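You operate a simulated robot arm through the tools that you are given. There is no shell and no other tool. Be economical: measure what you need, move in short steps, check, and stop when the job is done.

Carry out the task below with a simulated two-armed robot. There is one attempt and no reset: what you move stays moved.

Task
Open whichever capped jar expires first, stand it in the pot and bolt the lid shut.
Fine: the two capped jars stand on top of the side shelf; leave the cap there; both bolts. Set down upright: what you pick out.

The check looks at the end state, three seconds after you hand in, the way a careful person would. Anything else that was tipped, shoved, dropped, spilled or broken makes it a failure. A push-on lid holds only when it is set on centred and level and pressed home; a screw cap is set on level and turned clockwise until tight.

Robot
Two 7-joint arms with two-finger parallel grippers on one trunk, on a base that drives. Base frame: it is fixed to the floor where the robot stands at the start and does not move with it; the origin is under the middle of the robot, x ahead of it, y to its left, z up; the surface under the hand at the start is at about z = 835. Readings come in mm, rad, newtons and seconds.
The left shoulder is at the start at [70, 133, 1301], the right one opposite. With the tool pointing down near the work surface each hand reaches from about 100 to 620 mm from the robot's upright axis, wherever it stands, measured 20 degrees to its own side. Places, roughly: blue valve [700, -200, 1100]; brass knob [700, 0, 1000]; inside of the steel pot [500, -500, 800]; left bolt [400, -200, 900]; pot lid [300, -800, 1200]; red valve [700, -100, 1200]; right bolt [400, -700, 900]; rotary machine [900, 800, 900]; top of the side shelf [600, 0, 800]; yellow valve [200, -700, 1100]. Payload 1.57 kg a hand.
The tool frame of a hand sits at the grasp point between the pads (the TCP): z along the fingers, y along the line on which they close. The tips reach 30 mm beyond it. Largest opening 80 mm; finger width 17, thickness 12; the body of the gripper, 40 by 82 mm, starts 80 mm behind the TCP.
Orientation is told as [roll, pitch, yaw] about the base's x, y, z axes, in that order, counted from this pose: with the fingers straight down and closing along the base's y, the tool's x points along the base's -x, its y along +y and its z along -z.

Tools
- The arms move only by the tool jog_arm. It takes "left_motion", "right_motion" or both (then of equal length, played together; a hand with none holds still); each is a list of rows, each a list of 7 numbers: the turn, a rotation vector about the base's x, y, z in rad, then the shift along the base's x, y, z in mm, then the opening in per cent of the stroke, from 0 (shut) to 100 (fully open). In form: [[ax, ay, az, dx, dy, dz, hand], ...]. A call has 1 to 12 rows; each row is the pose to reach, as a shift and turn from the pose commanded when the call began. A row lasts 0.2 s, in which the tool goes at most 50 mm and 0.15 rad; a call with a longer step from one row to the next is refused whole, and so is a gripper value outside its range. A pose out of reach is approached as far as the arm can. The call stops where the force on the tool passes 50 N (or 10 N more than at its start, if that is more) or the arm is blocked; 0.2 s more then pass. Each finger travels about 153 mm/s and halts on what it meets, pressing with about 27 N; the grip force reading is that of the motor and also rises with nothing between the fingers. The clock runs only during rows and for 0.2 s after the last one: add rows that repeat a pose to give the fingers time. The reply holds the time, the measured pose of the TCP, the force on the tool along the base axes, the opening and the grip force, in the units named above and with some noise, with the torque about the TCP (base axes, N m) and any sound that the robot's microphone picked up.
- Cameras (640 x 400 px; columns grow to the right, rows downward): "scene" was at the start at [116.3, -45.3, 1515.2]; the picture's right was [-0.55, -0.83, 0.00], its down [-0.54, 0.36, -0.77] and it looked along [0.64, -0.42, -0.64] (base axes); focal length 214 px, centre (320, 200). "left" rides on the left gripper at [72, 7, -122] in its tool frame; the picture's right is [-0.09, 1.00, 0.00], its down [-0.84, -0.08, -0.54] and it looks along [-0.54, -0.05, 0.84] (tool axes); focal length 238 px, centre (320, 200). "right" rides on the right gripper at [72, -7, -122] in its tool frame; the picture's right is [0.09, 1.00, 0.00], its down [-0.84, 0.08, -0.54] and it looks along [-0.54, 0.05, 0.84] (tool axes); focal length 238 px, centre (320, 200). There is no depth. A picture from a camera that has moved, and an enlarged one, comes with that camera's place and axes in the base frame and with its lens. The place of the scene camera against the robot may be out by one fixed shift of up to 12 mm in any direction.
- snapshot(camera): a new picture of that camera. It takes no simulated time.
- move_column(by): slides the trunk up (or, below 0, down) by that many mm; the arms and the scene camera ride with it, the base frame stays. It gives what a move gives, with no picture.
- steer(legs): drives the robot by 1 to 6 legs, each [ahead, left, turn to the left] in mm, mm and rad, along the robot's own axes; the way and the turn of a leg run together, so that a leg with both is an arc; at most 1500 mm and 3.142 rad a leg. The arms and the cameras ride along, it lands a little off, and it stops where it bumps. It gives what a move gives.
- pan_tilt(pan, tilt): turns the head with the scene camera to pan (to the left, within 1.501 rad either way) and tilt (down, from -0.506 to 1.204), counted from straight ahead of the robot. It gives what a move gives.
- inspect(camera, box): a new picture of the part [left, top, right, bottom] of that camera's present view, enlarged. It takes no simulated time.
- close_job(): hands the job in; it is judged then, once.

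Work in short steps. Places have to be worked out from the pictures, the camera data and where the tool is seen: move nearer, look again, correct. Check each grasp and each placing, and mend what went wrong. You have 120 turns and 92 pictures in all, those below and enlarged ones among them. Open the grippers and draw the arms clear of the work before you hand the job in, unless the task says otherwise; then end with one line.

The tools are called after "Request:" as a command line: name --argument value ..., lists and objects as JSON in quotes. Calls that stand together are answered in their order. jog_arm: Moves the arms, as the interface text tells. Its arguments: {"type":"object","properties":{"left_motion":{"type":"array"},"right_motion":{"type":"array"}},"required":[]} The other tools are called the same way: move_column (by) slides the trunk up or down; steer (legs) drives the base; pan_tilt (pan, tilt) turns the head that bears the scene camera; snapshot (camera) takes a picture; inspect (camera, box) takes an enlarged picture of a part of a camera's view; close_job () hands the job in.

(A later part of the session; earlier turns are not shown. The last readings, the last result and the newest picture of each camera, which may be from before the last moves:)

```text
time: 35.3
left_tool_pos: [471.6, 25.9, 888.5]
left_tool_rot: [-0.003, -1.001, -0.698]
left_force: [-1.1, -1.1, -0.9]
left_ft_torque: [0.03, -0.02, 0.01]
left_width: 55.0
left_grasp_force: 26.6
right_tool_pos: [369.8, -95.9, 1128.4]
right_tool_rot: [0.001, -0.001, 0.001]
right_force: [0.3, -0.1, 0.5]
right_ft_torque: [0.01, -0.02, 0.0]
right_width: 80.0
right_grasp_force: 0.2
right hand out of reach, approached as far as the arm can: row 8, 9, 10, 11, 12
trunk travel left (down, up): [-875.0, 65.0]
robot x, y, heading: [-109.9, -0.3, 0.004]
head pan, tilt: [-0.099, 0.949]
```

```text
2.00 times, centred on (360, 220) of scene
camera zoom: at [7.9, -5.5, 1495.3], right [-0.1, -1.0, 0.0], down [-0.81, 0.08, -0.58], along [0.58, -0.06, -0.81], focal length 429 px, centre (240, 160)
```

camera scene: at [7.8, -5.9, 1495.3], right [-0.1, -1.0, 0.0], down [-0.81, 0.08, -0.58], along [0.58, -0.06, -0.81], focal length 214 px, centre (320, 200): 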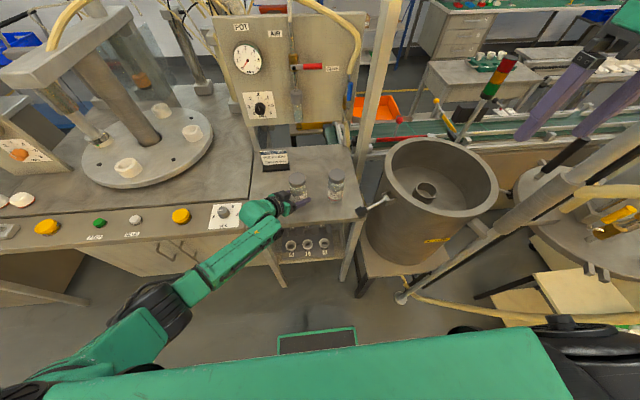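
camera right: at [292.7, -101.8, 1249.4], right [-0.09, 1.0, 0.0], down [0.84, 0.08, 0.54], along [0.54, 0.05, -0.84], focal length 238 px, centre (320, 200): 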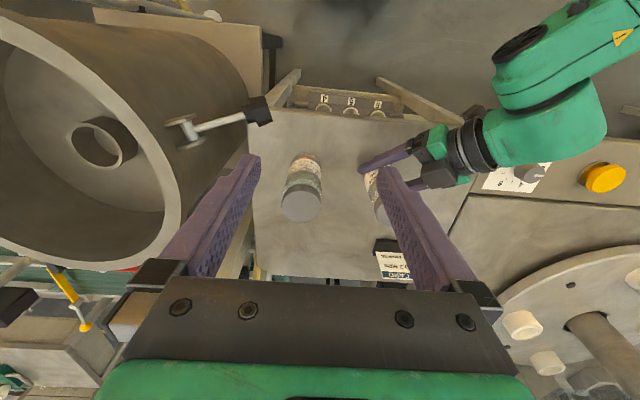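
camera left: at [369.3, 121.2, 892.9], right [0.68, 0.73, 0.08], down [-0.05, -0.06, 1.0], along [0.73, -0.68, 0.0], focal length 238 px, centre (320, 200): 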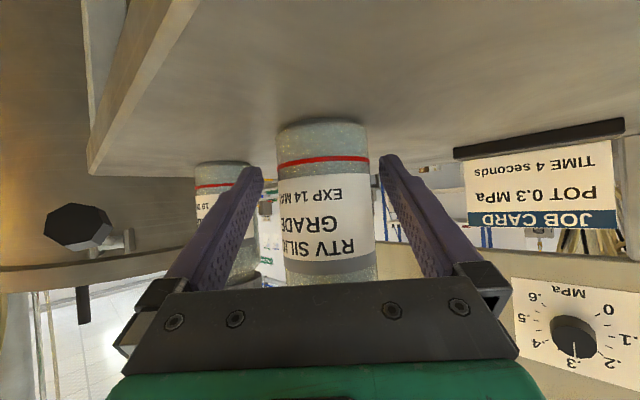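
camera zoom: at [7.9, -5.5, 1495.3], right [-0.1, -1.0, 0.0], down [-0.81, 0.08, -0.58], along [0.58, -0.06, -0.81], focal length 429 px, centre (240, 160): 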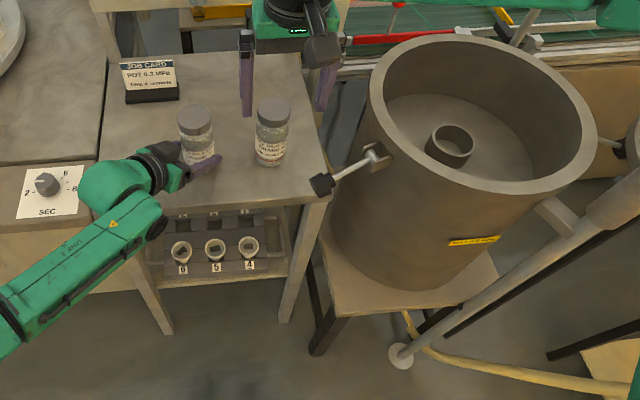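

The reach limit across the midline is real at this base position. I release the jar with the left hand, withdraw it along its approach and raise it. Then I reposition the base so the jar is closer and slightly to the right.

Request:
jog_arm --left_motion '[[0, 0, 0, 0, 0, 0, 100], [0, 0, 0, 0, 0, 0, 100], [0, 0, 0, -15, 13, 12, 100], [0, 0, 0, -30, 25, 25, 100], [0, 0, 0, -46, 39, 38, 100], [0, 0, 0, -61, 52, 51, 100], [0, 0, 0, -77, 65, 64, 100], [0, 0, 0, -85, 70, 100, 100], [0, 0, 0, -95, 74, 145, 100], [0, 0, 0, -105, 75, 190, 100], [0, 0, 0, -105, 75, 230, 100]]'

Request:
steer --legs '[[0, 85, 0], [125, 0, 0]]'

Request:
move_column --by -80

Request:
snapshot --camera "scene"

```text
time: 37.7
left_tool_pos: [368.8, 99.4, 1117.7]
left_tool_rot: [-0.002, -0.999, -0.695]
left_force: [0.1, -0.5, -0.3]
left_ft_torque: [0.01, 0.01, 0.02]
left_width: 80.0
left_grasp_force: 0.1
right_tool_pos: [368.7, -97.5, 1128.8]
right_tool_rot: [0.004, 0.001, 0.002]
right_force: [1.0, 0.2, 0.7]
right_ft_torque: [0.02, 0.01, 0.0]
right_width: 80.2
right_grasp_force: 0.0
trunk travel left (down, up): [-875.0, 65.0]
robot x, y, heading: [-110.6, -2.5, 0.002]
head pan, tilt: [-0.099, 0.949]
```

```text
time: 39.7
left_tool_pos: [491.8, 186.7, 1120.0]
left_tool_rot: [0.0, -1.001, -0.699]
left_force: [0.2, -0.1, 0.4]
left_ft_torque: [-0.01, 0.01, 0.0]
left_width: 80.1
left_grasp_force: 0.1
right_tool_pos: [491.0, -10.3, 1131.1]
right_tool_rot: [0.001, -0.003, 0.0]
right_force: [0.8, 0.7, -0.4]
right_ft_torque: [0.02, 0.01, -0.03]
right_width: 80.0
right_grasp_force: 0.0
trunk travel left (down, up): [-875.0, 65.0]
robot x, y, heading: [13.9, 80.3, 0.002]
head pan, tilt: [-0.099, 0.949]
```

```text
time: 40.8
left_tool_pos: [493.8, 186.5, 1038.3]
left_tool_rot: [-0.002, -1.0, -0.697]
left_force: [0.2, 0.2, -0.5]
left_ft_torque: [0.04, 0.0, 0.01]
left_width: 80.0
left_grasp_force: 0.0
right_tool_pos: [493.3, -10.9, 1050.1]
right_tool_rot: [0.003, -0.002, 0.002]
right_force: [-0.7, 1.2, 0.2]
right_ft_torque: [0.0, -0.03, 0.02]
right_width: 80.1
right_grasp_force: 0.0
trunk travel left (down, up): [-795.0, 145.0]
robot x, y, heading: [13.4, 85.2, -0.003]
head pan, tilt: [-0.099, 0.949]
```

```text
62 pictures are left
camera scene: at [132.0, 80.4, 1415.4], right [-0.1, -1.0, 0.0], down [-0.81, 0.08, -0.58], along [0.58, -0.06, -0.81], focal length 214 px, centre (320, 200)
```

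scene: 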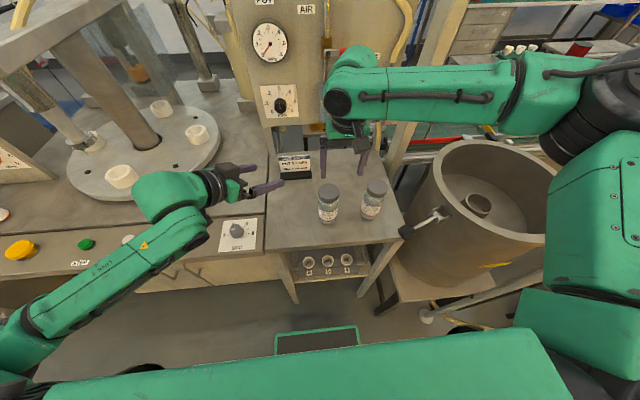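

Jars are undisturbed. I test moving the right hand over the cap with a yaw of -0.7.

Request:
jog_arm --right_motion '[[0, 0, -0.14, -10, 18, 0, 100], [0, 0, -0.28, -20, 37, 0, 100], [0, 0, -0.42, -20, 37, 0, 100], [0, 0, -0.56, -20, 37, 0, 100], [0, 0, -0.7, -20, 37, 0, 100]]'

Request:
snapshot --camera "right"

```text
time: 42.0
left_tool_pos: [493.9, 184.3, 1039.5]
left_tool_rot: [-0.001, -1.0, -0.699]
left_force: [-1.6, 0.4, -1.1]
left_ft_torque: [0.02, 0.0, 0.0]
left_width: 79.7
left_grasp_force: 0.0
right_tool_pos: [464.2, 14.4, 1051.8]
right_tool_rot: [0.006, -0.002, -0.701]
right_force: [-0.1, 0.1, 0.0]
right_ft_torque: [-0.03, 0.01, -0.02]
right_width: 79.9
right_grasp_force: 0.2
right hand out of reach, approached as far as the arm can: row 1, 2, 3, 4, 5
trunk travel left (down, up): [-795.0, 145.0]
robot x, y, heading: [12.5, 81.7, -0.006]
head pan, tilt: [-0.099, 0.949]
```

```text
61 pictures are left
camera right: at [402.5, 54.4, 1174.0], right [0.57, 0.82, 0.0], down [0.69, -0.48, 0.54], along [0.45, -0.31, -0.84], focal length 238 px, centre (320, 200)
```

right: 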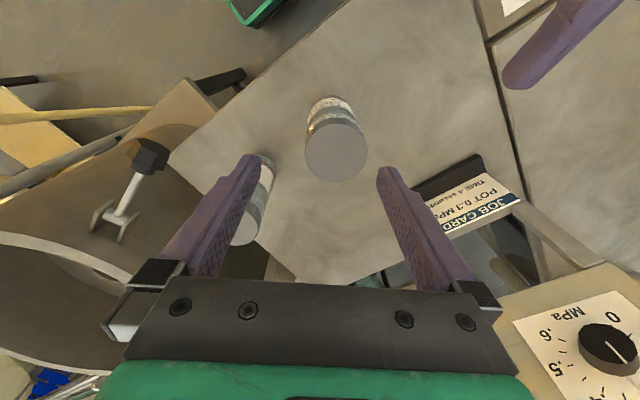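

Nearly there; the limit is about 15 mm short. I strafe the base a little further left and forward.

Request:
steer --legs '[[20, 70, 0]]'

Request:
jog_arm --right_motion '[[0, 0, 0, -6, -30, 0, 100], [0, 0, 0, -12, -61, 0, 100], [0, 0, -0.14, -12, -61, 0, 100], [0, 0, -0.28, -12, -61, 0, 100], [0, 0, -0.4, -12, -61, 0, 100]]'

```text
time: 43.1
left_tool_pos: [511.4, 253.2, 1039.2]
left_tool_rot: [0.005, -1.0, -0.704]
left_force: [0.2, 1.0, -0.1]
left_ft_torque: [0.01, 0.01, 0.0]
left_width: 80.3
left_grasp_force: 0.1
right_tool_pos: [483.3, 80.4, 1051.5]
right_tool_rot: [0.006, 0.0, -0.7]
right_force: [0.2, -0.4, 0.2]
right_ft_torque: [0.0, 0.01, 0.01]
right_width: 79.9
right_grasp_force: 0.1
trunk travel left (down, up): [-795.0, 145.0]
robot x, y, heading: [33.2, 155.7, -0.005]
head pan, tilt: [-0.099, 0.949]
```

```text
time: 44.3
left_tool_pos: [511.6, 256.1, 1039.5]
left_tool_rot: [-0.002, -0.999, -0.701]
left_force: [-0.7, 0.2, -0.5]
left_ft_torque: [0.02, 0.02, 0.01]
left_width: 79.9
left_grasp_force: 0.0
right_tool_pos: [471.5, 22.2, 1051.5]
right_tool_rot: [0.005, -0.003, -1.104]
right_force: [0.4, -0.2, 0.2]
right_ft_torque: [-0.02, -0.03, -0.01]
right_width: 79.8
right_grasp_force: 0.0
trunk travel left (down, up): [-795.0, 145.0]
robot x, y, heading: [37.3, 151.7, -0.004]
head pan, tilt: [-0.099, 0.949]
```

The right hand now reaches over the cap. I bring the left hand back to a tilted approach pose (yaw -1.0), 110 mm short of the jar.

Request:
jog_arm --left_motion '[[0, 0, -0.1, -20, -35, 0, 100], [0, 0, -0.2, -40, -70, -10, 100], [0, 0, -0.3, -60, -105, -25, 100], [0, 0, -0.3, -75, -135, -45, 100], [0, 0, -0.3, -85, -150, -70, 100], [0, 0, -0.3, -88, -152, -92, 100]]'

Request:
snapshot --camera "left"

Request:
snapshot --camera "scene"

```text
time: 45.7
left_tool_pos: [424.9, 103.3, 946.2]
left_tool_rot: [-0.002, -1.0, -1.0]
left_force: [0.8, -0.2, 0.2]
left_ft_torque: [0.01, -0.03, 0.03]
left_width: 80.0
left_grasp_force: 0.0
right_tool_pos: [472.0, 23.0, 1051.0]
right_tool_rot: [0.005, -0.002, -1.1]
right_force: [-1.6, -0.4, -0.6]
right_ft_torque: [0.03, 0.0, 0.03]
right_width: 80.0
right_grasp_force: 0.0
trunk travel left (down, up): [-795.0, 145.0]
robot x, y, heading: [38.1, 154.6, 0.003]
head pan, tilt: [-0.099, 0.949]
```

```text
60 pictures are left
camera left: at [353.7, 225.5, 952.3], right [0.87, 0.5, 0.08], down [-0.07, -0.04, 1.0], along [0.5, -0.87, 0.0], focal length 238 px, centre (320, 200)
```

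left: 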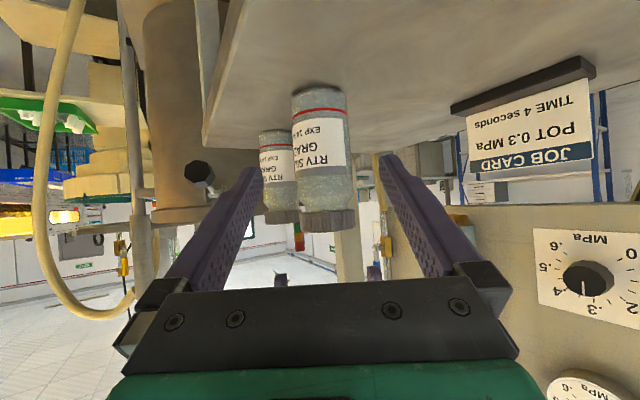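

```text
59 pictures are left
camera scene: at [152.3, 151.0, 1415.3], right [-0.1, -1.0, 0.0], down [-0.81, 0.08, -0.58], along [0.58, -0.06, -0.81], focal length 214 px, centre (320, 200)
```

scene: 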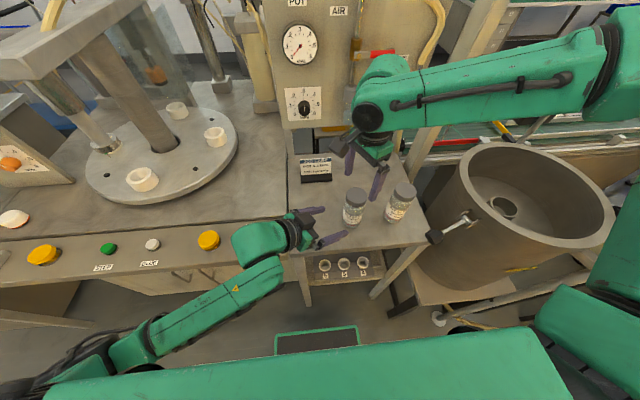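

The jar axis is at about [475, 25] and on line. I slide in and close.

Request:
jog_arm --left_motion '[[0, 0, 0, 10, -16, -12, 100], [0, 0, 0, 20, -31, -24, 100], [0, 0, 0, 30, -47, -36, 100], [0, 0, 0, 40, -62, -48, 100], [0, 0, 0, 51, -78, -59, 100], [0, 0, 0, 51, -78, -59, 75], [0, 0, 0, 51, -78, -59, 0], [0, 0, 0, 51, -78, -59, 0]]'

Request:
snapshot --camera "right"

```text
time: 47.5
left_tool_pos: [476.0, 25.9, 887.1]
left_tool_rot: [-0.001, -1.002, -0.999]
left_force: [0.1, -0.4, -0.4]
left_ft_torque: [0.02, -0.01, -0.02]
left_width: 55.0
left_grasp_force: 27.4
right_tool_pos: [472.7, 23.2, 1051.9]
right_tool_rot: [0.005, 0.0, -1.098]
right_force: [-0.3, -0.2, 0.4]
right_ft_torque: [0.01, 0.0, 0.04]
right_width: 80.2
right_grasp_force: 0.1
trunk travel left (down, up): [-795.0, 145.0]
robot x, y, heading: [37.9, 154.6, -0.003]
head pan, tilt: [-0.099, 0.949]
```

```text
58 pictures are left
camera right: at [431.2, 83.3, 1173.9], right [0.85, 0.53, 0.0], down [0.45, -0.71, 0.54], along [0.29, -0.46, -0.84], focal length 238 px, centre (320, 200)
```

right: 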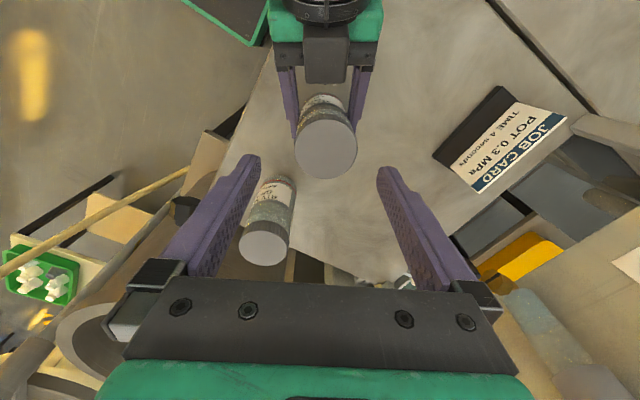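

The cap centre reads [476, 23]. I descend around it with the right fingers to z = 988.

Request:
jog_arm --right_motion '[[0, 0, 0, 2, 0, -15, 100], [0, 0, 0, 4, 0, -30, 100], [0, 0, 0, 4, 0, -45, 100], [0, 0, 0, 4, 0, -63, 100]]'

Request:
snapshot --camera "right"

Request:
inspect --camera "scene" --box '[270, 140, 430, 240]'

```text
time: 48.5
left_tool_pos: [476.1, 25.0, 887.6]
left_tool_rot: [-0.006, -1.0, -1.002]
left_force: [0.0, 0.0, 0.2]
left_ft_torque: [-0.01, 0.0, -0.02]
left_width: 55.2
left_grasp_force: 27.4
right_tool_pos: [477.6, 22.1, 988.8]
right_tool_rot: [0.002, 0.0, -1.098]
right_force: [0.4, -1.0, 0.3]
right_ft_torque: [0.0, -0.01, -0.02]
right_width: 80.1
right_grasp_force: 0.0
trunk travel left (down, up): [-795.0, 145.0]
robot x, y, heading: [36.3, 156.0, -0.003]
head pan, tilt: [-0.099, 0.949]
```

```text
57 pictures are left
camera right: at [436.3, 82.9, 1110.3], right [0.85, 0.53, 0.0], down [0.45, -0.71, 0.54], along [0.29, -0.46, -0.84], focal length 238 px, centre (320, 200)
```

right: 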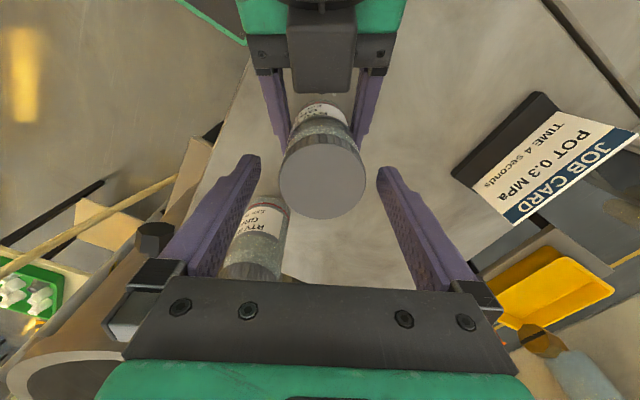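

```text
4.00 times, centred on (350, 190) of scene
camera zoom: at [153.1, 150.2, 1415.2], right [-0.1, -1.0, 0.0], down [-0.81, 0.08, -0.58], along [0.58, -0.06, -0.81], focal length 858 px, centre (200, 240)
```

zoom: 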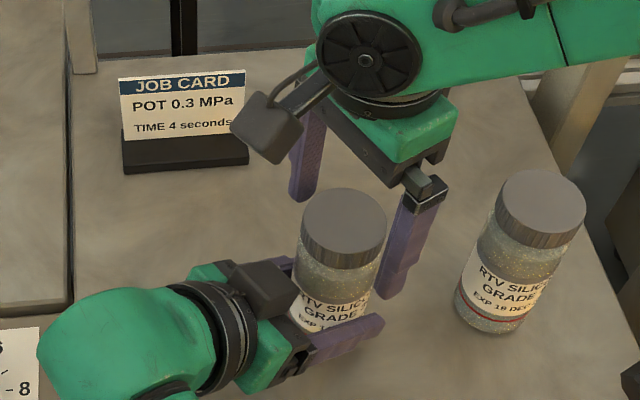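

The fingers straddle the cap with the tips about 17 mm below its top. I close the right hand and turn counter-clockwise by 0.9 rad.

Request:
jog_arm --right_motion '[[0, 0, 0, -1, 1, 0, 75], [0, 0, 0, -1, 1, 0, 0], [0, 0, 0, -1, 1, 0, 0], [0, 0, 0.13, -1, 1, 0, 0], [0, 0, 0.26, -1, 1, 0, 0], [0, 0, 0.39, -1, 1, 0, 0], [0, 0, 0.52, -1, 1, 0.5, 0], [0, 0, 0.65, -1, 1, 0.5, 0], [0, 0, 0.78, -1, 1, 0.5, 0], [0, 0, 0.9, -1, 1, 0.5, 0]]'

Request:
snapshot --camera "right"

```text
time: 50.7
left_tool_pos: [476.8, 25.6, 887.5]
left_tool_rot: [-0.002, -1.0, -0.998]
left_force: [-17.3, 0.9, 1.5]
left_ft_torque: [-0.06, -1.01, -0.06]
left_width: 55.2
left_grasp_force: 27.2
right_tool_pos: [474.8, 23.3, 989.4]
right_tool_rot: [0.007, -0.003, -0.197]
right_force: [17.3, -2.0, -3.5]
right_ft_torque: [-0.15, -0.7, -0.01]
right_width: 52.1
right_grasp_force: 26.7
trunk travel left (down, up): [-795.0, 145.0]
robot x, y, heading: [34.3, 154.5, -0.002]
head pan, tilt: [-0.099, 0.949]
```

```text
55 pictures are left
camera right: at [401.4, 30.1, 1111.6], right [0.1, 0.99, 0.01], down [0.83, -0.09, 0.54], along [0.54, -0.05, -0.84], focal length 238 px, centre (320, 200)
```

right: 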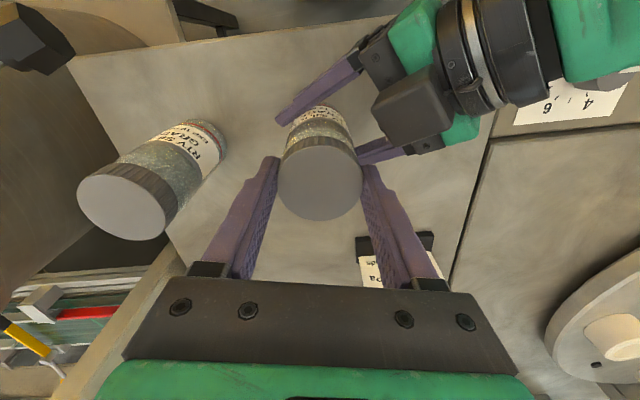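

The cap is gripped (52 mm) and turned with little resistance. I open, rotate back to yaw about -1.4, and shift 2 mm in x to relieve the side force.

Request:
jog_arm --right_motion '[[0, 0, 0, 0, 0, 0, 100], [0, 0, 0, 1, 0, 0, 100], [0, 0, -0.14, 2, 0, 0, 100], [0, 0, -0.28, 2, 0, 0, 100], [0, 0, -0.42, 2, 0, 0, 100], [0, 0, -0.56, 2, 0, 0, 100], [0, 0, -0.7, 2, 0, 0, 100], [0, 0, -0.84, 2, 0, 0, 100], [0, 0, -0.98, 2, 0, 0, 100], [0, 0, -1.1, 2, 0, 0, 100], [0, 0, -1.2, 2, 0, 0, 100]]'

Request:
jog_arm --right_motion '[[0, 0, 0, 0, 0, 0, 0], [0, 0, 0, 0, 0, 0, 0], [0, 0, 0, 0, 0, 0, 0], [0, 0, 0.14, 0, 0, 0, 0], [0, 0, 0.28, 0, 0, 0, 0], [0, 0, 0.42, 0, 0, 0, 0], [0, 0, 0.56, 0, 0, 0.5, 0], [0, 0, 0.7, 0, 0, 0.5, 0], [0, 0, 0.84, 0, 0, 0.5, 0], [0, 0, 0.98, 0, 0, 0.5, 0], [0, 0, 1.1, 0, 0, 0.5, 0], [0, 0, 1.2, 0, 0, 0.5, 0]]'

Request:
inspect --camera "scene" --box '[270, 140, 430, 240]'

```text
time: 53.1
left_tool_pos: [476.3, 25.9, 886.8]
left_tool_rot: [-0.003, -1.001, -1.0]
left_force: [0.6, -0.8, -0.2]
left_ft_torque: [0.03, -0.04, -0.02]
left_width: 55.0
left_grasp_force: 27.0
right_tool_pos: [478.3, 24.1, 989.5]
right_tool_rot: [0.004, 0.0, -1.403]
right_force: [-0.1, -0.2, 0.5]
right_ft_torque: [-0.03, 0.0, -0.03]
right_width: 79.9
right_grasp_force: 0.1
trunk travel left (down, up): [-795.0, 145.0]
robot x, y, heading: [36.3, 157.4, 0.001]
head pan, tilt: [-0.099, 0.949]
```

```text
time: 55.7
left_tool_pos: [475.7, 25.6, 886.4]
left_tool_rot: [-0.003, -1.001, -0.998]
left_force: [-4.6, -2.1, -0.5]
left_ft_torque: [0.31, -0.54, -0.05]
left_width: 55.1
left_grasp_force: 27.1
right_tool_pos: [477.1, 22.8, 989.1]
right_tool_rot: [0.005, -0.003, -0.198]
right_force: [5.1, 1.2, 1.8]
right_ft_torque: [-0.16, 0.04, 0.0]
right_width: 52.1
right_grasp_force: 26.7
trunk travel left (down, up): [-795.0, 145.0]
robot x, y, heading: [33.5, 158.4, -0.0]
head pan, tilt: [-0.099, 0.949]
```

```text
4.00 times, centred on (350, 190) of scene
camera zoom: at [152.4, 150.3, 1415.3], right [-0.1, -1.0, 0.0], down [-0.81, 0.08, -0.58], along [0.58, -0.06, -0.81], focal length 858 px, centre (200, 240)
```

zoom: 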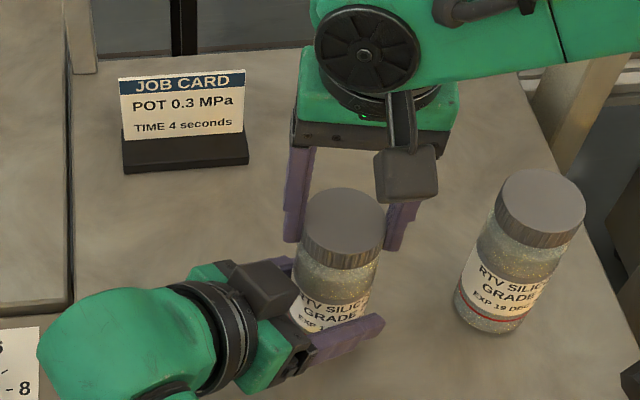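

The label hasn't turned, so the cap is turning on the jar. I try a gentle lift of a few mm to see if it is free.

Request:
jog_arm --right_motion '[[0, 0, 0, 0, 0, 2, 0], [0, 0, 0, 0, 0, 4, 0], [0, 0, 0, 0, 0, 4, 0]]'

```text
time: 56.5
left_tool_pos: [475.6, 24.6, 889.6]
left_tool_rot: [-0.001, -1.005, -1.0]
left_force: [-12.7, 2.0, 14.4]
left_ft_torque: [-0.04, -0.83, -0.04]
left_width: 55.2
left_grasp_force: 26.8
right_tool_pos: [477.3, 22.7, 992.5]
right_tool_rot: [0.003, -0.002, -0.2]
right_force: [11.5, -1.0, -16.9]
right_ft_torque: [-0.13, -0.41, -0.02]
right_width: 52.1
right_grasp_force: 27.0
trunk travel left (down, up): [-795.0, 145.0]
robot x, y, heading: [35.5, 155.2, 0.0]
head pan, tilt: [-0.099, 0.949]
```

Still threaded. I go back down and do another cycle.

Request:
jog_arm --right_motion '[[0, 0, 0, 0, 0, -4, 0], [0, 0, 0, 0, 0, -4, 100], [0, 0, 0, 0, 0, -4, 100], [0, 0, -0.14, 0, 0, -4, 100], [0, 0, -0.28, 0, 0, -4, 100], [0, 0, -0.42, 0, 0, -4, 100], [0, 0, -0.56, 0, 0, -4, 100], [0, 0, -0.7, 0, 0, -4, 100], [0, 0, -0.84, 0, 0, -4, 100], [0, 0, -0.98, 0, 0, -4, 100], [0, 0, -1.1, 0, 0, -4, 100], [0, 0, -1.2, 0, 0, -4, 100]]'

Request:
jog_arm --right_motion '[[0, 0, 0, 0, 0, 0, 0], [0, 0, 0, 0, 0, 0, 0], [0, 0, 0, 0, 0, 0, 0], [0, 0, 0.14, 0, 0, 0, 0], [0, 0, 0.28, 0, 0, 0, 0], [0, 0, 0.42, 0, 0, 0, 0], [0, 0, 0.56, 0, 0, 0.5, 0], [0, 0, 0.7, 0, 0, 0.5, 0], [0, 0, 0.84, 0, 0, 0.5, 0], [0, 0, 0.98, 0, 0, 0.5, 0], [0, 0, 1.1, 0, 0, 0.5, 0], [0, 0, 1.2, 0, 0, 0.5, 0]]'

Request:
jog_arm --right_motion '[[0, 0, 0, 0, 0, 2, 0], [0, 0, 0, 0, 0, 4, 0], [0, 0, 0, 0, 0, 4, 0]]'

```text
time: 59.1
left_tool_pos: [475.4, 25.1, 887.5]
left_tool_rot: [-0.003, -1.0, -0.999]
left_force: [-0.7, 0.2, -1.1]
left_ft_torque: [0.05, 0.03, 0.0]
left_width: 54.9
left_grasp_force: 27.1
right_tool_pos: [477.2, 23.6, 989.8]
right_tool_rot: [0.005, 0.0, -1.403]
right_force: [-0.1, 0.1, -0.1]
right_ft_torque: [-0.01, -0.02, -0.02]
right_width: 79.9
right_grasp_force: 0.1
trunk travel left (down, up): [-795.0, 145.0]
robot x, y, heading: [34.5, 157.7, 0.001]
head pan, tilt: [-0.099, 0.949]
```

```text
time: 61.7
left_tool_pos: [476.2, 26.7, 887.0]
left_tool_rot: [-0.003, -0.999, -0.996]
left_force: [-1.8, -0.6, -3.2]
left_ft_torque: [0.1, -0.19, 0.0]
left_width: 55.0
left_grasp_force: 27.1
right_tool_pos: [477.4, 22.6, 991.0]
right_tool_rot: [0.005, -0.001, -0.196]
right_force: [2.7, 1.2, 1.0]
right_ft_torque: [0.01, -0.01, -0.02]
right_width: 52.6
right_grasp_force: 27.3
trunk travel left (down, up): [-795.0, 145.0]
robot x, y, heading: [34.2, 158.7, 0.004]
head pan, tilt: [-0.099, 0.949]
```

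```text
time: 62.5
left_tool_pos: [476.9, 25.6, 887.1]
left_tool_rot: [-0.005, -1.0, -0.996]
left_force: [0.0, -1.6, -1.9]
left_ft_torque: [0.05, -0.01, -0.06]
left_width: 55.0
left_grasp_force: 26.7
right_tool_pos: [476.4, 22.4, 993.4]
right_tool_rot: [0.006, -0.001, -0.2]
right_force: [0.5, 0.1, -0.5]
right_ft_torque: [0.01, 0.01, 0.0]
right_width: 52.4
right_grasp_force: 27.3
trunk travel left (down, up): [-795.0, 145.0]
robot x, y, heading: [32.3, 156.2, 0.003]
head pan, tilt: [-0.099, 0.949]
```

No pull now, so the cap seems free. I lift it 50 mm and look.

Request:
jog_arm --right_motion '[[0, 0, 0, 0, 0, 10, 0], [0, 0, 0, 0, 0, 25, 0], [0, 0, 0, 0, 0, 45, 0], [0, 0, 0, 0, 0, 65, 0]]'

Request:
inspect --camera "scene" --box '[270, 120, 430, 240]'

Request:
snapshot --camera "right"

```text
time: 63.5
left_tool_pos: [475.9, 25.8, 888.1]
left_tool_rot: [-0.003, -0.999, -0.997]
left_force: [-0.4, 0.1, -3.5]
left_ft_torque: [0.0, -0.01, -0.02]
left_width: 54.9
left_grasp_force: 26.4
right_tool_pos: [477.1, 23.8, 1059.6]
right_tool_rot: [0.005, -0.001, -0.199]
right_force: [0.9, -0.1, -0.1]
right_ft_torque: [0.01, 0.0, 0.0]
right_width: 52.6
right_grasp_force: 26.1
trunk travel left (down, up): [-795.0, 145.0]
robot x, y, heading: [34.5, 154.0, 0.001]
head pan, tilt: [-0.099, 0.949]
```

```text
3.33 times, centred on (350, 180) of scene
camera zoom: at [152.2, 150.5, 1415.3], right [-0.1, -1.0, 0.0], down [-0.81, 0.08, -0.58], along [0.58, -0.06, -0.81], focal length 715 px, centre (220, 267)
```

zoom: 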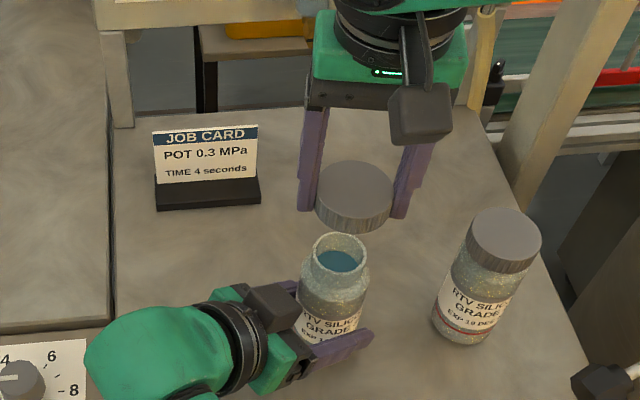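

```text
52 pictures are left
camera right: at [403.6, 30.5, 1181.8], right [0.11, 0.99, 0.0], down [0.83, -0.09, 0.54], along [0.54, -0.05, -0.84], focal length 238 px, centre (320, 200)
```

right: 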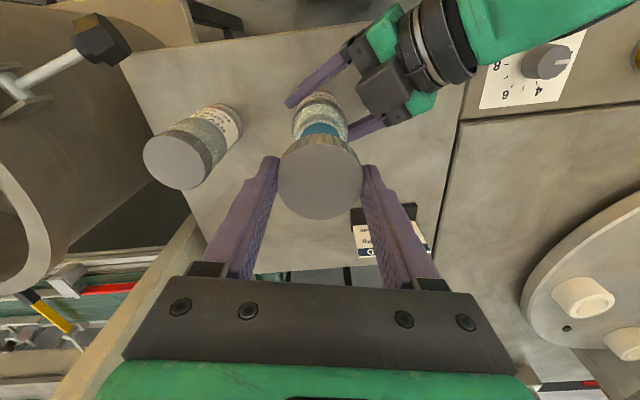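

The cap is off and the jar is open with its contents intact. I carry the cap to a free spot on the shelf near [565, -40] and lower partway.

Request:
jog_arm --right_motion '[[0, 0, 0, 22, -16, 0, 0], [0, 0, 0, 44, -32, 0, 0], [0, 0, 0, 66, -48, 0, 0], [0, 0, 0, 88, -63, 0, 0], [0, 0, 0, 88, -63, -40, 0], [0, 0, 0, 88, -63, -80, 0], [0, 0, 0, 88, -63, -120, 0], [0, 0, 0, 88, -63, -140, 0]]'

Request:
inspect --camera "scene" --box '[270, 100, 430, 220]'

```text
time: 65.3
left_tool_pos: [475.4, 25.7, 887.2]
left_tool_rot: [-0.001, -1.001, -1.0]
left_force: [0.1, -0.5, -3.6]
left_ft_torque: [0.02, -0.01, 0.02]
left_width: 55.2
left_grasp_force: 26.9
right_tool_pos: [546.6, -49.1, 930.8]
right_tool_rot: [0.008, -0.002, -0.201]
right_force: [-0.8, 0.0, -0.1]
right_ft_torque: [0.02, 0.0, 0.01]
right_width: 52.5
right_grasp_force: 26.7
right hand out of reach, approached as far as the arm can: row 7, 8
trunk travel left (down, up): [-795.0, 145.0]
robot x, y, heading: [30.9, 155.0, 0.003]
head pan, tilt: [-0.099, 0.949]
```

```text
3.33 times, centred on (350, 160) of scene
camera zoom: at [152.6, 150.2, 1415.3], right [-0.1, -1.0, 0.0], down [-0.81, 0.08, -0.58], along [0.58, -0.06, -0.81], focal length 715 px, centre (220, 333)
```

zoom: 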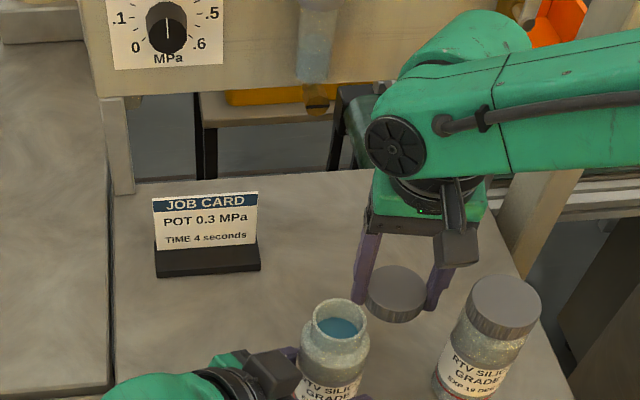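

The lower pose runs out of reach at that spot; a lower trunk should help. The left hand reads about 3.5 N of weight, so I first lower it a little to make sure the jar rests on the shelf. I also raise the right hand.

Request:
jog_arm --left_motion '[[0, 0, 0, 0, 0, -1, 0], [0, 0, 0, 0, 0, -2, 0], [0, 0, 0, 0, 0, -2, 0], [0, 0, 0, 0, 0, -2, 0], [0, 0, 0, 0, 0, -2, 0], [0, 0, 0, 0, 0, -2, 0]]' --right_motion '[[0, 0, 0, 0, 0, 30, 0], [0, 0, 0, 0, 0, 60, 0], [0, 0, 0, 0, 0, 90, 0], [0, 0, 0, -10, 0, 120, 0], [0, 0, 0, -20, 0, 150, 0], [0, 0, 0, -30, 0, 180, 0]]'

```text
time: 66.7
left_tool_pos: [475.8, 25.4, 887.5]
left_tool_rot: [0.001, -1.005, -1.0]
left_force: [1.2, 0.7, 12.4]
left_ft_torque: [0.3, 0.13, 0.04]
left_width: 55.1
left_grasp_force: 26.3
right_tool_pos: [514.4, -48.9, 1113.8]
right_tool_rot: [0.005, -0.001, -0.201]
right_force: [-0.6, 0.1, -0.5]
right_ft_torque: [0.03, -0.03, -0.02]
right_width: 52.2
right_grasp_force: 26.9
trunk travel left (down, up): [-795.0, 145.0]
robot x, y, heading: [35.0, 154.9, -0.0]
head pan, tilt: [-0.099, 0.949]
```

The jar is resting on the shelf. I relieve the press, open the left hand, and withdraw along its approach and up.

Request:
jog_arm --left_motion '[[0, 0, 0, 0, 0, 1.2, 0], [0, 0, 0, 0, 0, 1.2, 30], [0, 0, 0, 0, 0, 1.2, 100], [0, 0, 0, 0, 0, 1.2, 100], [0, 0, 0, -10, 16, 13, 100], [0, 0, 0, -20, 31, 25, 100], [0, 0, 0, -30, 47, 37, 100], [0, 0, 0, -40, 62, 49, 100], [0, 0, 0, -51, 78, 60, 100], [0, 0, 0, -55, 90, 100, 100], [0, 0, 0, -55, 100, 145, 100], [0, 0, 0, -55, 110, 190, 100]]'

Request:
snapshot --camera "scene"

```text
time: 69.3
left_tool_pos: [418.2, 115.6, 1029.2]
left_tool_rot: [0.017, -1.009, -1.035]
left_force: [0.4, 0.1, -0.7]
left_ft_torque: [0.0, -0.03, -0.01]
left_width: 79.9
left_grasp_force: 0.0
left hand out of reach, approached as far as the arm can: row 11, 12
right_tool_pos: [516.5, -49.0, 1112.7]
right_tool_rot: [0.005, 0.0, -0.202]
right_force: [-0.3, 0.1, -0.7]
right_ft_torque: [0.01, 0.0, -0.02]
right_width: 52.3
right_grasp_force: 27.5
trunk travel left (down, up): [-795.0, 145.0]
robot x, y, heading: [32.8, 156.2, -0.001]
head pan, tilt: [-0.099, 0.949]
```

```text
50 pictures are left
camera scene: at [152.6, 150.6, 1415.2], right [-0.1, -1.0, 0.0], down [-0.81, 0.08, -0.58], along [0.58, -0.06, -0.81], focal length 214 px, centre (320, 200)
```

scene: 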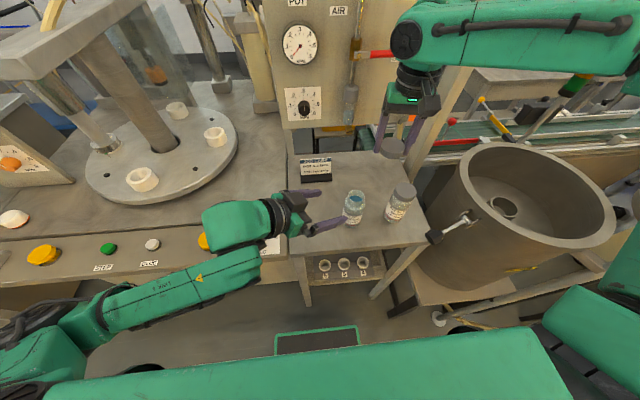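

The jar stands open and upright. I straighten the left hand and move it up and out to the left.

Request:
jog_arm --left_motion '[[0.084, 0.054, 0, 0, 20, 5, 100], [0.168, 0.108, 0, 0, 40, 10, 100], [0.252, 0.162, 0, 0, 60, 20, 100], [0.336, 0.216, 0, 0, 80, 30, 100], [0.42, 0.27, 0, 0, 100, 45, 100], [0.505, 0.324, 0, 0, 120, 60, 100], [0.589, 0.378, 0, 0, 140, 75, 100], [0.673, 0.432, 0, 0, 160, 90, 100], [0.757, 0.486, 0, 0, 180, 110, 100], [0.841, 0.54, 0, 0, 200, 130, 100]]'

Request:
move_column --by -100

Request:
jog_arm --right_motion '[[0, 0, 0, 15, 0, 0, 0], [0, 0, 0, 30, 0, -10, 0], [0, 0, 0, 45, 0, -30, 0], [0, 0, 0, 50, 5, -60, 0], [0, 0, 0, 50, 5, -90, 0], [0, 0, 0, 50, 5, -110, 0]]'

```text
time: 71.5
left_tool_pos: [416.9, 314.2, 1159.7]
left_tool_rot: [-0.001, 0.002, -0.998]
left_force: [-0.1, 0.4, 0.3]
left_ft_torque: [-0.01, 0.0, 0.0]
left_width: 80.0
left_grasp_force: 0.0
left hand out of reach, approached as far as the arm can: row 1, 2, 3, 4, 5
right_tool_pos: [516.0, -49.9, 1112.3]
right_tool_rot: [0.006, 0.0, -0.201]
right_force: [-0.8, 0.4, 0.0]
right_ft_torque: [0.0, 0.0, -0.01]
right_width: 52.6
right_grasp_force: 26.9
trunk travel left (down, up): [-795.0, 145.0]
robot x, y, heading: [34.1, 157.6, -0.003]
head pan, tilt: [-0.099, 0.949]
```

```text
time: 72.8
left_tool_pos: [418.0, 314.6, 1058.4]
left_tool_rot: [-0.001, 0.0, -1.001]
left_force: [-0.3, 0.6, 0.2]
left_ft_torque: [-0.04, 0.01, 0.02]
left_width: 80.2
left_grasp_force: 0.1
right_tool_pos: [516.4, -48.9, 1011.6]
right_tool_rot: [0.004, 0.001, -0.2]
right_force: [-0.2, 0.2, -0.5]
right_ft_torque: [0.02, 0.02, 0.0]
right_width: 52.6
right_grasp_force: 27.1
trunk travel left (down, up): [-695.0, 245.0]
robot x, y, heading: [36.6, 155.2, -0.003]
head pan, tilt: [-0.099, 0.949]
```

```text
time: 74.2
left_tool_pos: [417.6, 314.3, 1059.0]
left_tool_rot: [-0.001, 0.0, -1.001]
left_force: [-0.7, 1.4, -0.7]
left_ft_torque: [0.0, 0.0, 0.0]
left_width: 80.1
left_grasp_force: 0.0
right_tool_pos: [566.1, -45.5, 900.7]
right_tool_rot: [0.007, -0.002, -0.199]
right_force: [0.2, -0.8, -0.3]
right_ft_torque: [-0.01, -0.03, -0.01]
right_width: 52.3
right_grasp_force: 27.0
trunk travel left (down, up): [-695.0, 245.0]
robot x, y, heading: [35.4, 154.5, -0.002]
head pan, tilt: [-0.099, 0.949]
```

A lower trunk fixed the reach. I descend slowly with the cap toward the shelf.

Request:
jog_arm --right_motion '[[0, 0, 0, 0, 0, -5, 0], [0, 0, 0, 0, 0, -10, 0], [0, 0, 0, 0, 0, -14, 0], [0, 0, 0, 0, 0, -18, 0]]'

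Request:
inspect --camera "scene" --box '[280, 80, 440, 180]'

```text
time: 75.2
left_tool_pos: [418.2, 315.0, 1059.2]
left_tool_rot: [-0.001, 0.0, -1.003]
left_force: [-0.8, -0.5, -0.1]
left_ft_torque: [0.01, -0.03, 0.01]
left_width: 80.1
left_grasp_force: 0.1
right_tool_pos: [565.7, -45.2, 884.5]
right_tool_rot: [0.006, -0.001, -0.2]
right_force: [-0.6, 0.1, -0.2]
right_ft_torque: [0.01, -0.01, -0.02]
right_width: 52.4
right_grasp_force: 27.1
trunk travel left (down, up): [-695.0, 245.0]
robot x, y, heading: [33.8, 160.2, 0.001]
head pan, tilt: [-0.099, 0.949]
```

```text
4.00 times, centred on (360, 130) of scene
camera zoom: at [152.5, 150.4, 1315.3], right [-0.1, -1.0, 0.0], down [-0.81, 0.08, -0.58], along [0.58, -0.06, -0.81], focal length 858 px, centre (160, 480)
```

zoom: 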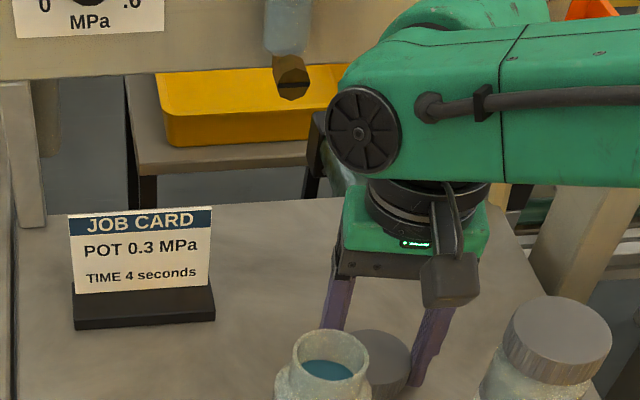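

Still above the surface. I continue in 3 mm steps until contact.

Request:
jog_arm --right_motion '[[0, 0, 0, 0, 0, -3, 0], [0, 0, 0, 0, 0, -6, 0], [0, 0, 0, 0, 0, -9, 0], [0, 0, 0, 0, 0, -12, 0]]'

```text
time: 76.2
left_tool_pos: [414.9, 316.9, 1061.0]
left_tool_rot: [0.001, -0.003, -1.0]
left_force: [0.2, 0.4, -0.2]
left_ft_torque: [0.0, -0.03, -0.01]
left_width: 80.0
left_grasp_force: 0.0
right_tool_pos: [565.6, -44.7, 879.8]
right_tool_rot: [0.008, -0.018, -0.202]
right_force: [12.6, -6.8, 43.8]
right_ft_torque: [-1.43, 0.21, 0.3]
right_width: 52.4
right_grasp_force: 27.3
trunk travel left (down, up): [-695.0, 245.0]
robot x, y, heading: [35.1, 157.1, 0.0]
head pan, tilt: [-0.099, 0.949]
```

Contact at z ≈ 880 (44 N). I ease up, release the cap, and withdraw upward.

Request:
jog_arm --right_motion '[[0, 0, 0, 0, 0, 5, 0], [0, 0, 0, 0, 0, 9, 0], [0, 0, 0, 0, 0, 9, 50], [0, 0, 0, 0, 0, 9, 100], [0, 0, 0, 0, 0, 9, 100], [0, 0, 0, 0, 0, 30, 100], [0, 0, 0, 0, 0, 70, 100], [0, 0, 0, 0, 0, 110, 100], [0, 0, 0, 0, 0, 150, 100]]'

Request:
snapshot --camera "right"

```text
time: 78.2
left_tool_pos: [418.3, 315.4, 1060.3]
left_tool_rot: [-0.002, -0.002, -1.0]
left_force: [-0.7, 1.3, 0.0]
left_ft_torque: [0.02, 0.0, 0.05]
left_width: 80.3
left_grasp_force: 0.2
right_tool_pos: [565.5, -44.7, 1025.3]
right_tool_rot: [0.006, -0.002, -0.199]
right_force: [0.2, -0.6, 0.3]
right_ft_torque: [0.0, 0.0, -0.02]
right_width: 80.0
right_grasp_force: 0.2
trunk travel left (down, up): [-695.0, 245.0]
robot x, y, heading: [32.4, 156.6, 0.002]
head pan, tilt: [-0.099, 0.949]
```

```text
48 pictures are left
camera right: at [492.2, -36.6, 1146.0], right [0.11, 0.99, 0.0], down [0.83, -0.09, 0.54], along [0.54, -0.05, -0.84], focal length 238 px, centre (320, 200)
```

right: 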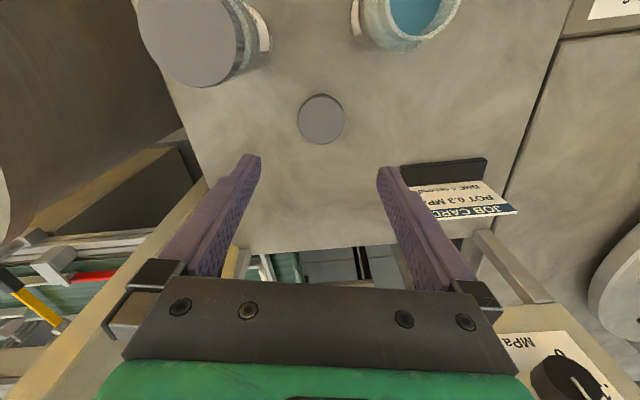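

The cap lies flat on the shelf. Next I move the right hand above the open jar to grip its body from above.

Request:
jog_arm --right_motion '[[0, 0, 0, -30, 20, 20, 100], [0, 0, 0, -60, 45, 20, 100], [0, 0, 0, -90, 69, 20, 100]]'

Request:
snapshot --camera "right"

```text
time: 79.0
left_tool_pos: [416.8, 315.0, 1060.4]
left_tool_rot: [0.001, -0.003, -1.0]
left_force: [1.1, 0.6, -1.2]
left_ft_torque: [-0.01, -0.01, -0.02]
left_width: 79.9
left_grasp_force: 0.0
right_tool_pos: [474.9, 25.8, 1043.3]
right_tool_rot: [0.004, 0.0, -0.199]
right_force: [-0.4, -0.4, 0.4]
right_ft_torque: [-0.02, -0.01, 0.02]
right_width: 79.9
right_grasp_force: 0.2
trunk travel left (down, up): [-695.0, 245.0]
robot x, y, heading: [35.3, 154.1, 0.002]
head pan, tilt: [-0.099, 0.949]
```

```text
47 pictures are left
camera right: at [401.6, 33.1, 1164.3], right [0.11, 0.99, 0.0], down [0.83, -0.09, 0.54], along [0.54, -0.06, -0.84], focal length 238 px, centre (320, 200)
```

right: 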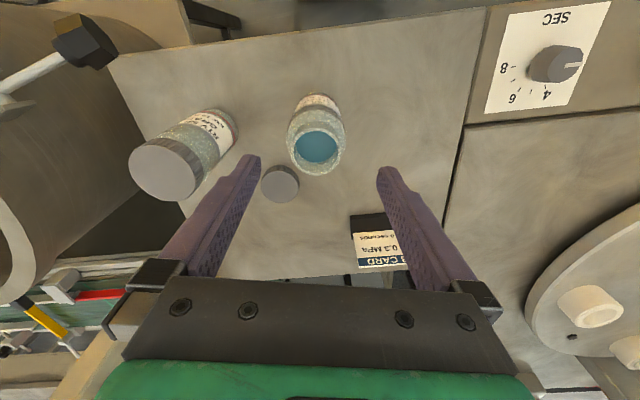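

The jar mouth centre is at [477, 22]. I descend to z = 942, so the tips come below the shoulder, and check before closing.

Request:
jog_arm --right_motion '[[0, 0, 0, 2, -2, -20, 100], [0, 0, 0, 2, -2, -40, 100], [0, 0, 0, 2, -2, -60, 100], [0, 0, 0, 2, -2, -80, 100], [0, 0, 0, 2, -2, -101, 100]]'

Request:
snapshot --camera "right"

Request:
inspect --camera "scene" --box '[280, 110, 440, 210]'

```text
time: 80.2
left_tool_pos: [418.0, 314.8, 1059.3]
left_tool_rot: [-0.003, 0.0, -1.0]
left_force: [0.5, 0.0, -0.2]
left_ft_torque: [0.02, -0.02, 0.04]
left_width: 80.0
left_grasp_force: 0.0
right_tool_pos: [477.8, 21.9, 941.6]
right_tool_rot: [0.005, 0.001, -0.199]
right_force: [-0.1, 0.1, -0.2]
right_ft_torque: [0.02, 0.02, 0.0]
right_width: 79.9
right_grasp_force: 0.0
trunk travel left (down, up): [-695.0, 245.0]
robot x, y, heading: [38.3, 160.8, -0.0]
head pan, tilt: [-0.099, 0.949]
```

```text
46 pictures are left
camera right: at [404.5, 29.6, 1063.8], right [0.11, 0.99, 0.0], down [0.83, -0.09, 0.54], along [0.54, -0.05, -0.84], focal length 238 px, centre (320, 200)
```

right: 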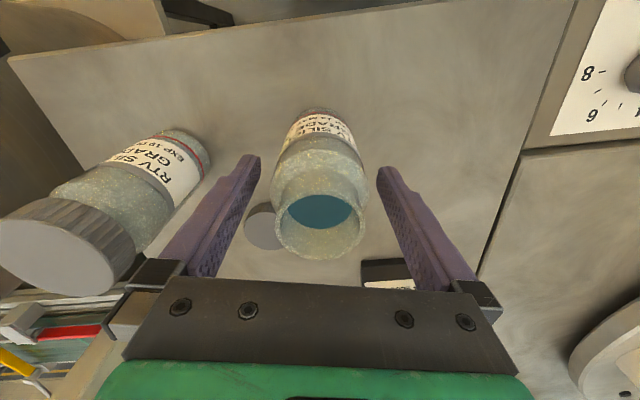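

```text
4.00 times, centred on (360, 160) of scene
camera zoom: at [152.7, 150.4, 1315.3], right [-0.1, -1.0, 0.0], down [-0.81, 0.08, -0.58], along [0.58, -0.06, -0.81], focal length 858 px, centre (160, 360)
```

zoom: 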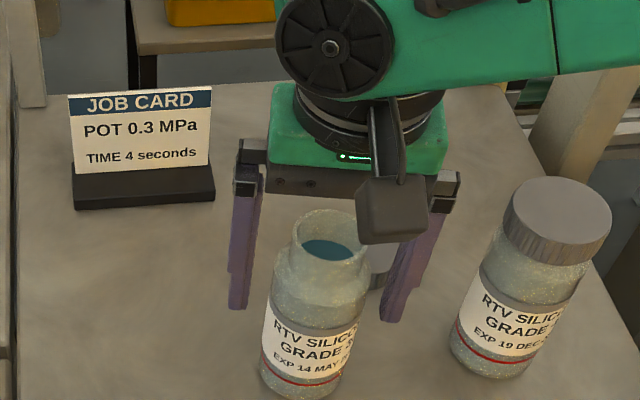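

The tips reach the label's top edge, on the body. I close the right hand.

Request:
jog_arm --right_motion '[[0, 0, 0, 0, 0, 0, 75], [0, 0, 0, 0, 0, 0, 0], [0, 0, 0, 0, 0, 0, 0], [0, 0, 0, 0, 0, 0, 0], [0, 0, 0, 0, 0, 8, 0], [0, 0, 0, 0, 0, 16, 0], [0, 0, 0, 0, 0, 24, 0]]'

Request:
inspect --camera "scene" --box '[280, 110, 440, 210]'

```text
time: 81.8
left_tool_pos: [418.8, 314.9, 1059.4]
left_tool_rot: [-0.002, 0.0, -1.001]
left_force: [-0.4, -0.2, 0.4]
left_ft_torque: [-0.01, -0.03, 0.01]
left_width: 80.0
left_grasp_force: 0.0
right_tool_pos: [477.0, 21.7, 965.7]
right_tool_rot: [0.006, 0.0, -0.201]
right_force: [0.0, 0.7, -2.1]
right_ft_torque: [-0.01, 0.01, -0.03]
right_width: 55.3
right_grasp_force: 27.0
trunk travel left (down, up): [-695.0, 245.0]
robot x, y, heading: [32.3, 159.0, 0.001]
head pan, tilt: [-0.099, 0.949]
```

```text
4.00 times, centred on (360, 160) of scene
camera zoom: at [152.7, 150.4, 1315.2], right [-0.1, -1.0, 0.0], down [-0.81, 0.08, -0.58], along [0.58, -0.06, -0.81], focal length 858 px, centre (160, 360)
```

zoom: 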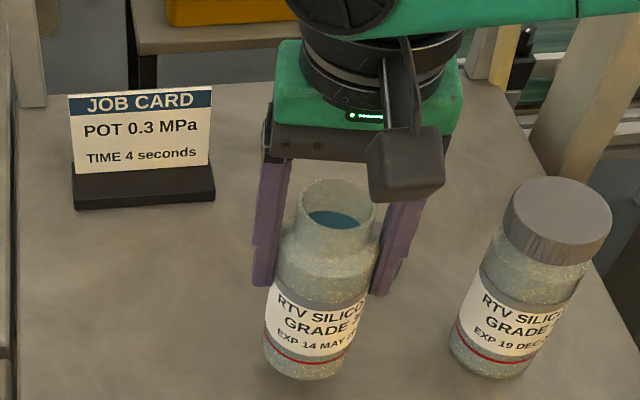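

The jar hangs level in the grip (55 mm). I raise it to clear the pot rim and pull it in toward the robot before driving.

Request:
jog_arm --right_motion '[[0, 0, 0, 0, 0, 25, 0], [0, 0, 0, 0, 0, 50, 0], [0, 0, 0, -5, -5, 75, 0], [0, 0, 0, -15, -10, 100, 0], [0, 0, 0, -25, -18, 125, 0], [0, 0, 0, -38, -26, 150, 0], [0, 0, 0, -50, -35, 175, 0], [0, 0, 0, -60, -40, 195, 0]]'

Request:
steer --legs '[[0, -195, 0], [0, 0, -0.4]]'

Request:
pan_tilt --pan -0.4 --tilt 0.8

Request:
snapshot --camera "scene"

Request:
snapshot --camera "right"

```text
time: 83.6
left_tool_pos: [418.0, 314.9, 1060.0]
left_tool_rot: [0.001, -0.002, -1.0]
left_force: [-0.1, 0.9, -1.0]
left_ft_torque: [-0.03, -0.05, -0.02]
left_width: 80.1
left_grasp_force: 0.1
right_tool_pos: [417.0, -18.6, 1160.8]
right_tool_rot: [0.005, 0.0, -0.2]
right_force: [-0.5, -1.1, -2.7]
right_ft_torque: [-0.01, -0.02, -0.03]
right_width: 55.2
right_grasp_force: 26.9
trunk travel left (down, up): [-695.0, 245.0]
robot x, y, heading: [38.1, 158.4, 0.0]
head pan, tilt: [-0.099, 0.949]
```

```text
time: 86.4
left_tool_pos: [449.8, -41.4, 1059.4]
left_tool_rot: [-0.001, -0.001, -1.403]
left_force: [0.2, 0.0, 0.8]
left_ft_torque: [0.01, 0.02, -0.02]
left_width: 80.0
left_grasp_force: 0.0
right_tool_pos: [318.1, -347.3, 1160.2]
right_tool_rot: [0.003, 0.001, -0.603]
right_force: [-0.3, -0.2, -1.8]
right_ft_torque: [0.02, 0.01, 0.01]
right_width: 55.3
right_grasp_force: 26.5
trunk travel left (down, up): [-695.0, 245.0]
robot x, y, heading: [30.6, -36.6, -0.403]
head pan, tilt: [-0.099, 0.949]
```

```text
time: 87.2
left_tool_pos: [450.1, -41.1, 1060.2]
left_tool_rot: [-0.003, 0.001, -1.402]
left_force: [0.2, -0.8, -0.4]
left_ft_torque: [0.0, 0.0, 0.01]
left_width: 79.9
left_grasp_force: 0.0
right_tool_pos: [318.3, -347.0, 1159.9]
right_tool_rot: [0.005, -0.001, -0.602]
right_force: [-0.9, 0.3, -2.5]
right_ft_torque: [0.01, 0.02, -0.03]
right_width: 55.1
right_grasp_force: 27.2
trunk travel left (down, up): [-695.0, 245.0]
robot x, y, heading: [34.4, -40.1, -0.4]
head pan, tilt: [-0.4, 0.799]
```

```text
43 pictures are left
camera scene: at [132.3, -113.5, 1326.7], right [-0.72, -0.7, 0.0], down [-0.5, 0.52, -0.7], along [0.48, -0.5, -0.72], focal length 214 px, centre (320, 200)
```

scene: 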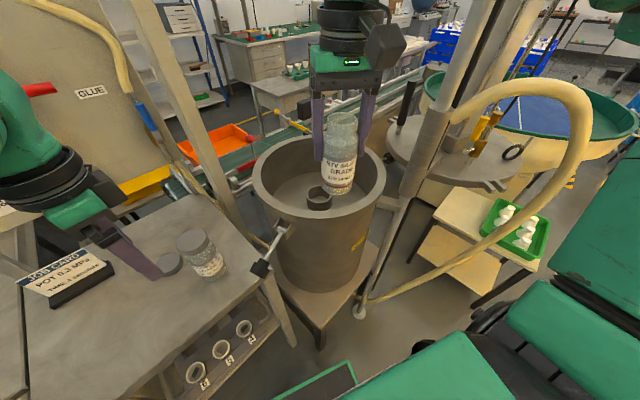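

```text
42 pictures are left
camera right: at [254.1, -312.4, 1283.1], right [0.49, 0.87, 0.0], down [0.73, -0.41, 0.54], along [0.48, -0.26, -0.84], focal length 238 px, centre (320, 200)
```

right: 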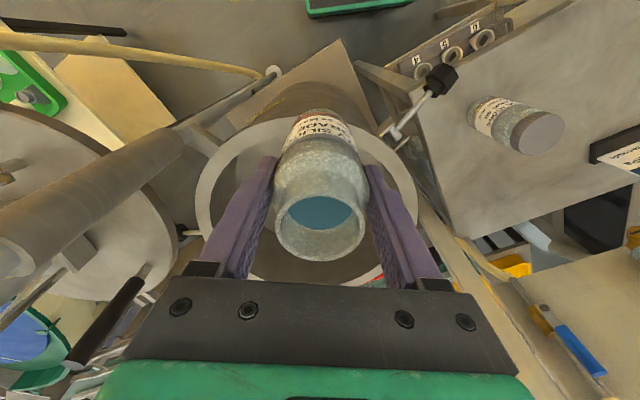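

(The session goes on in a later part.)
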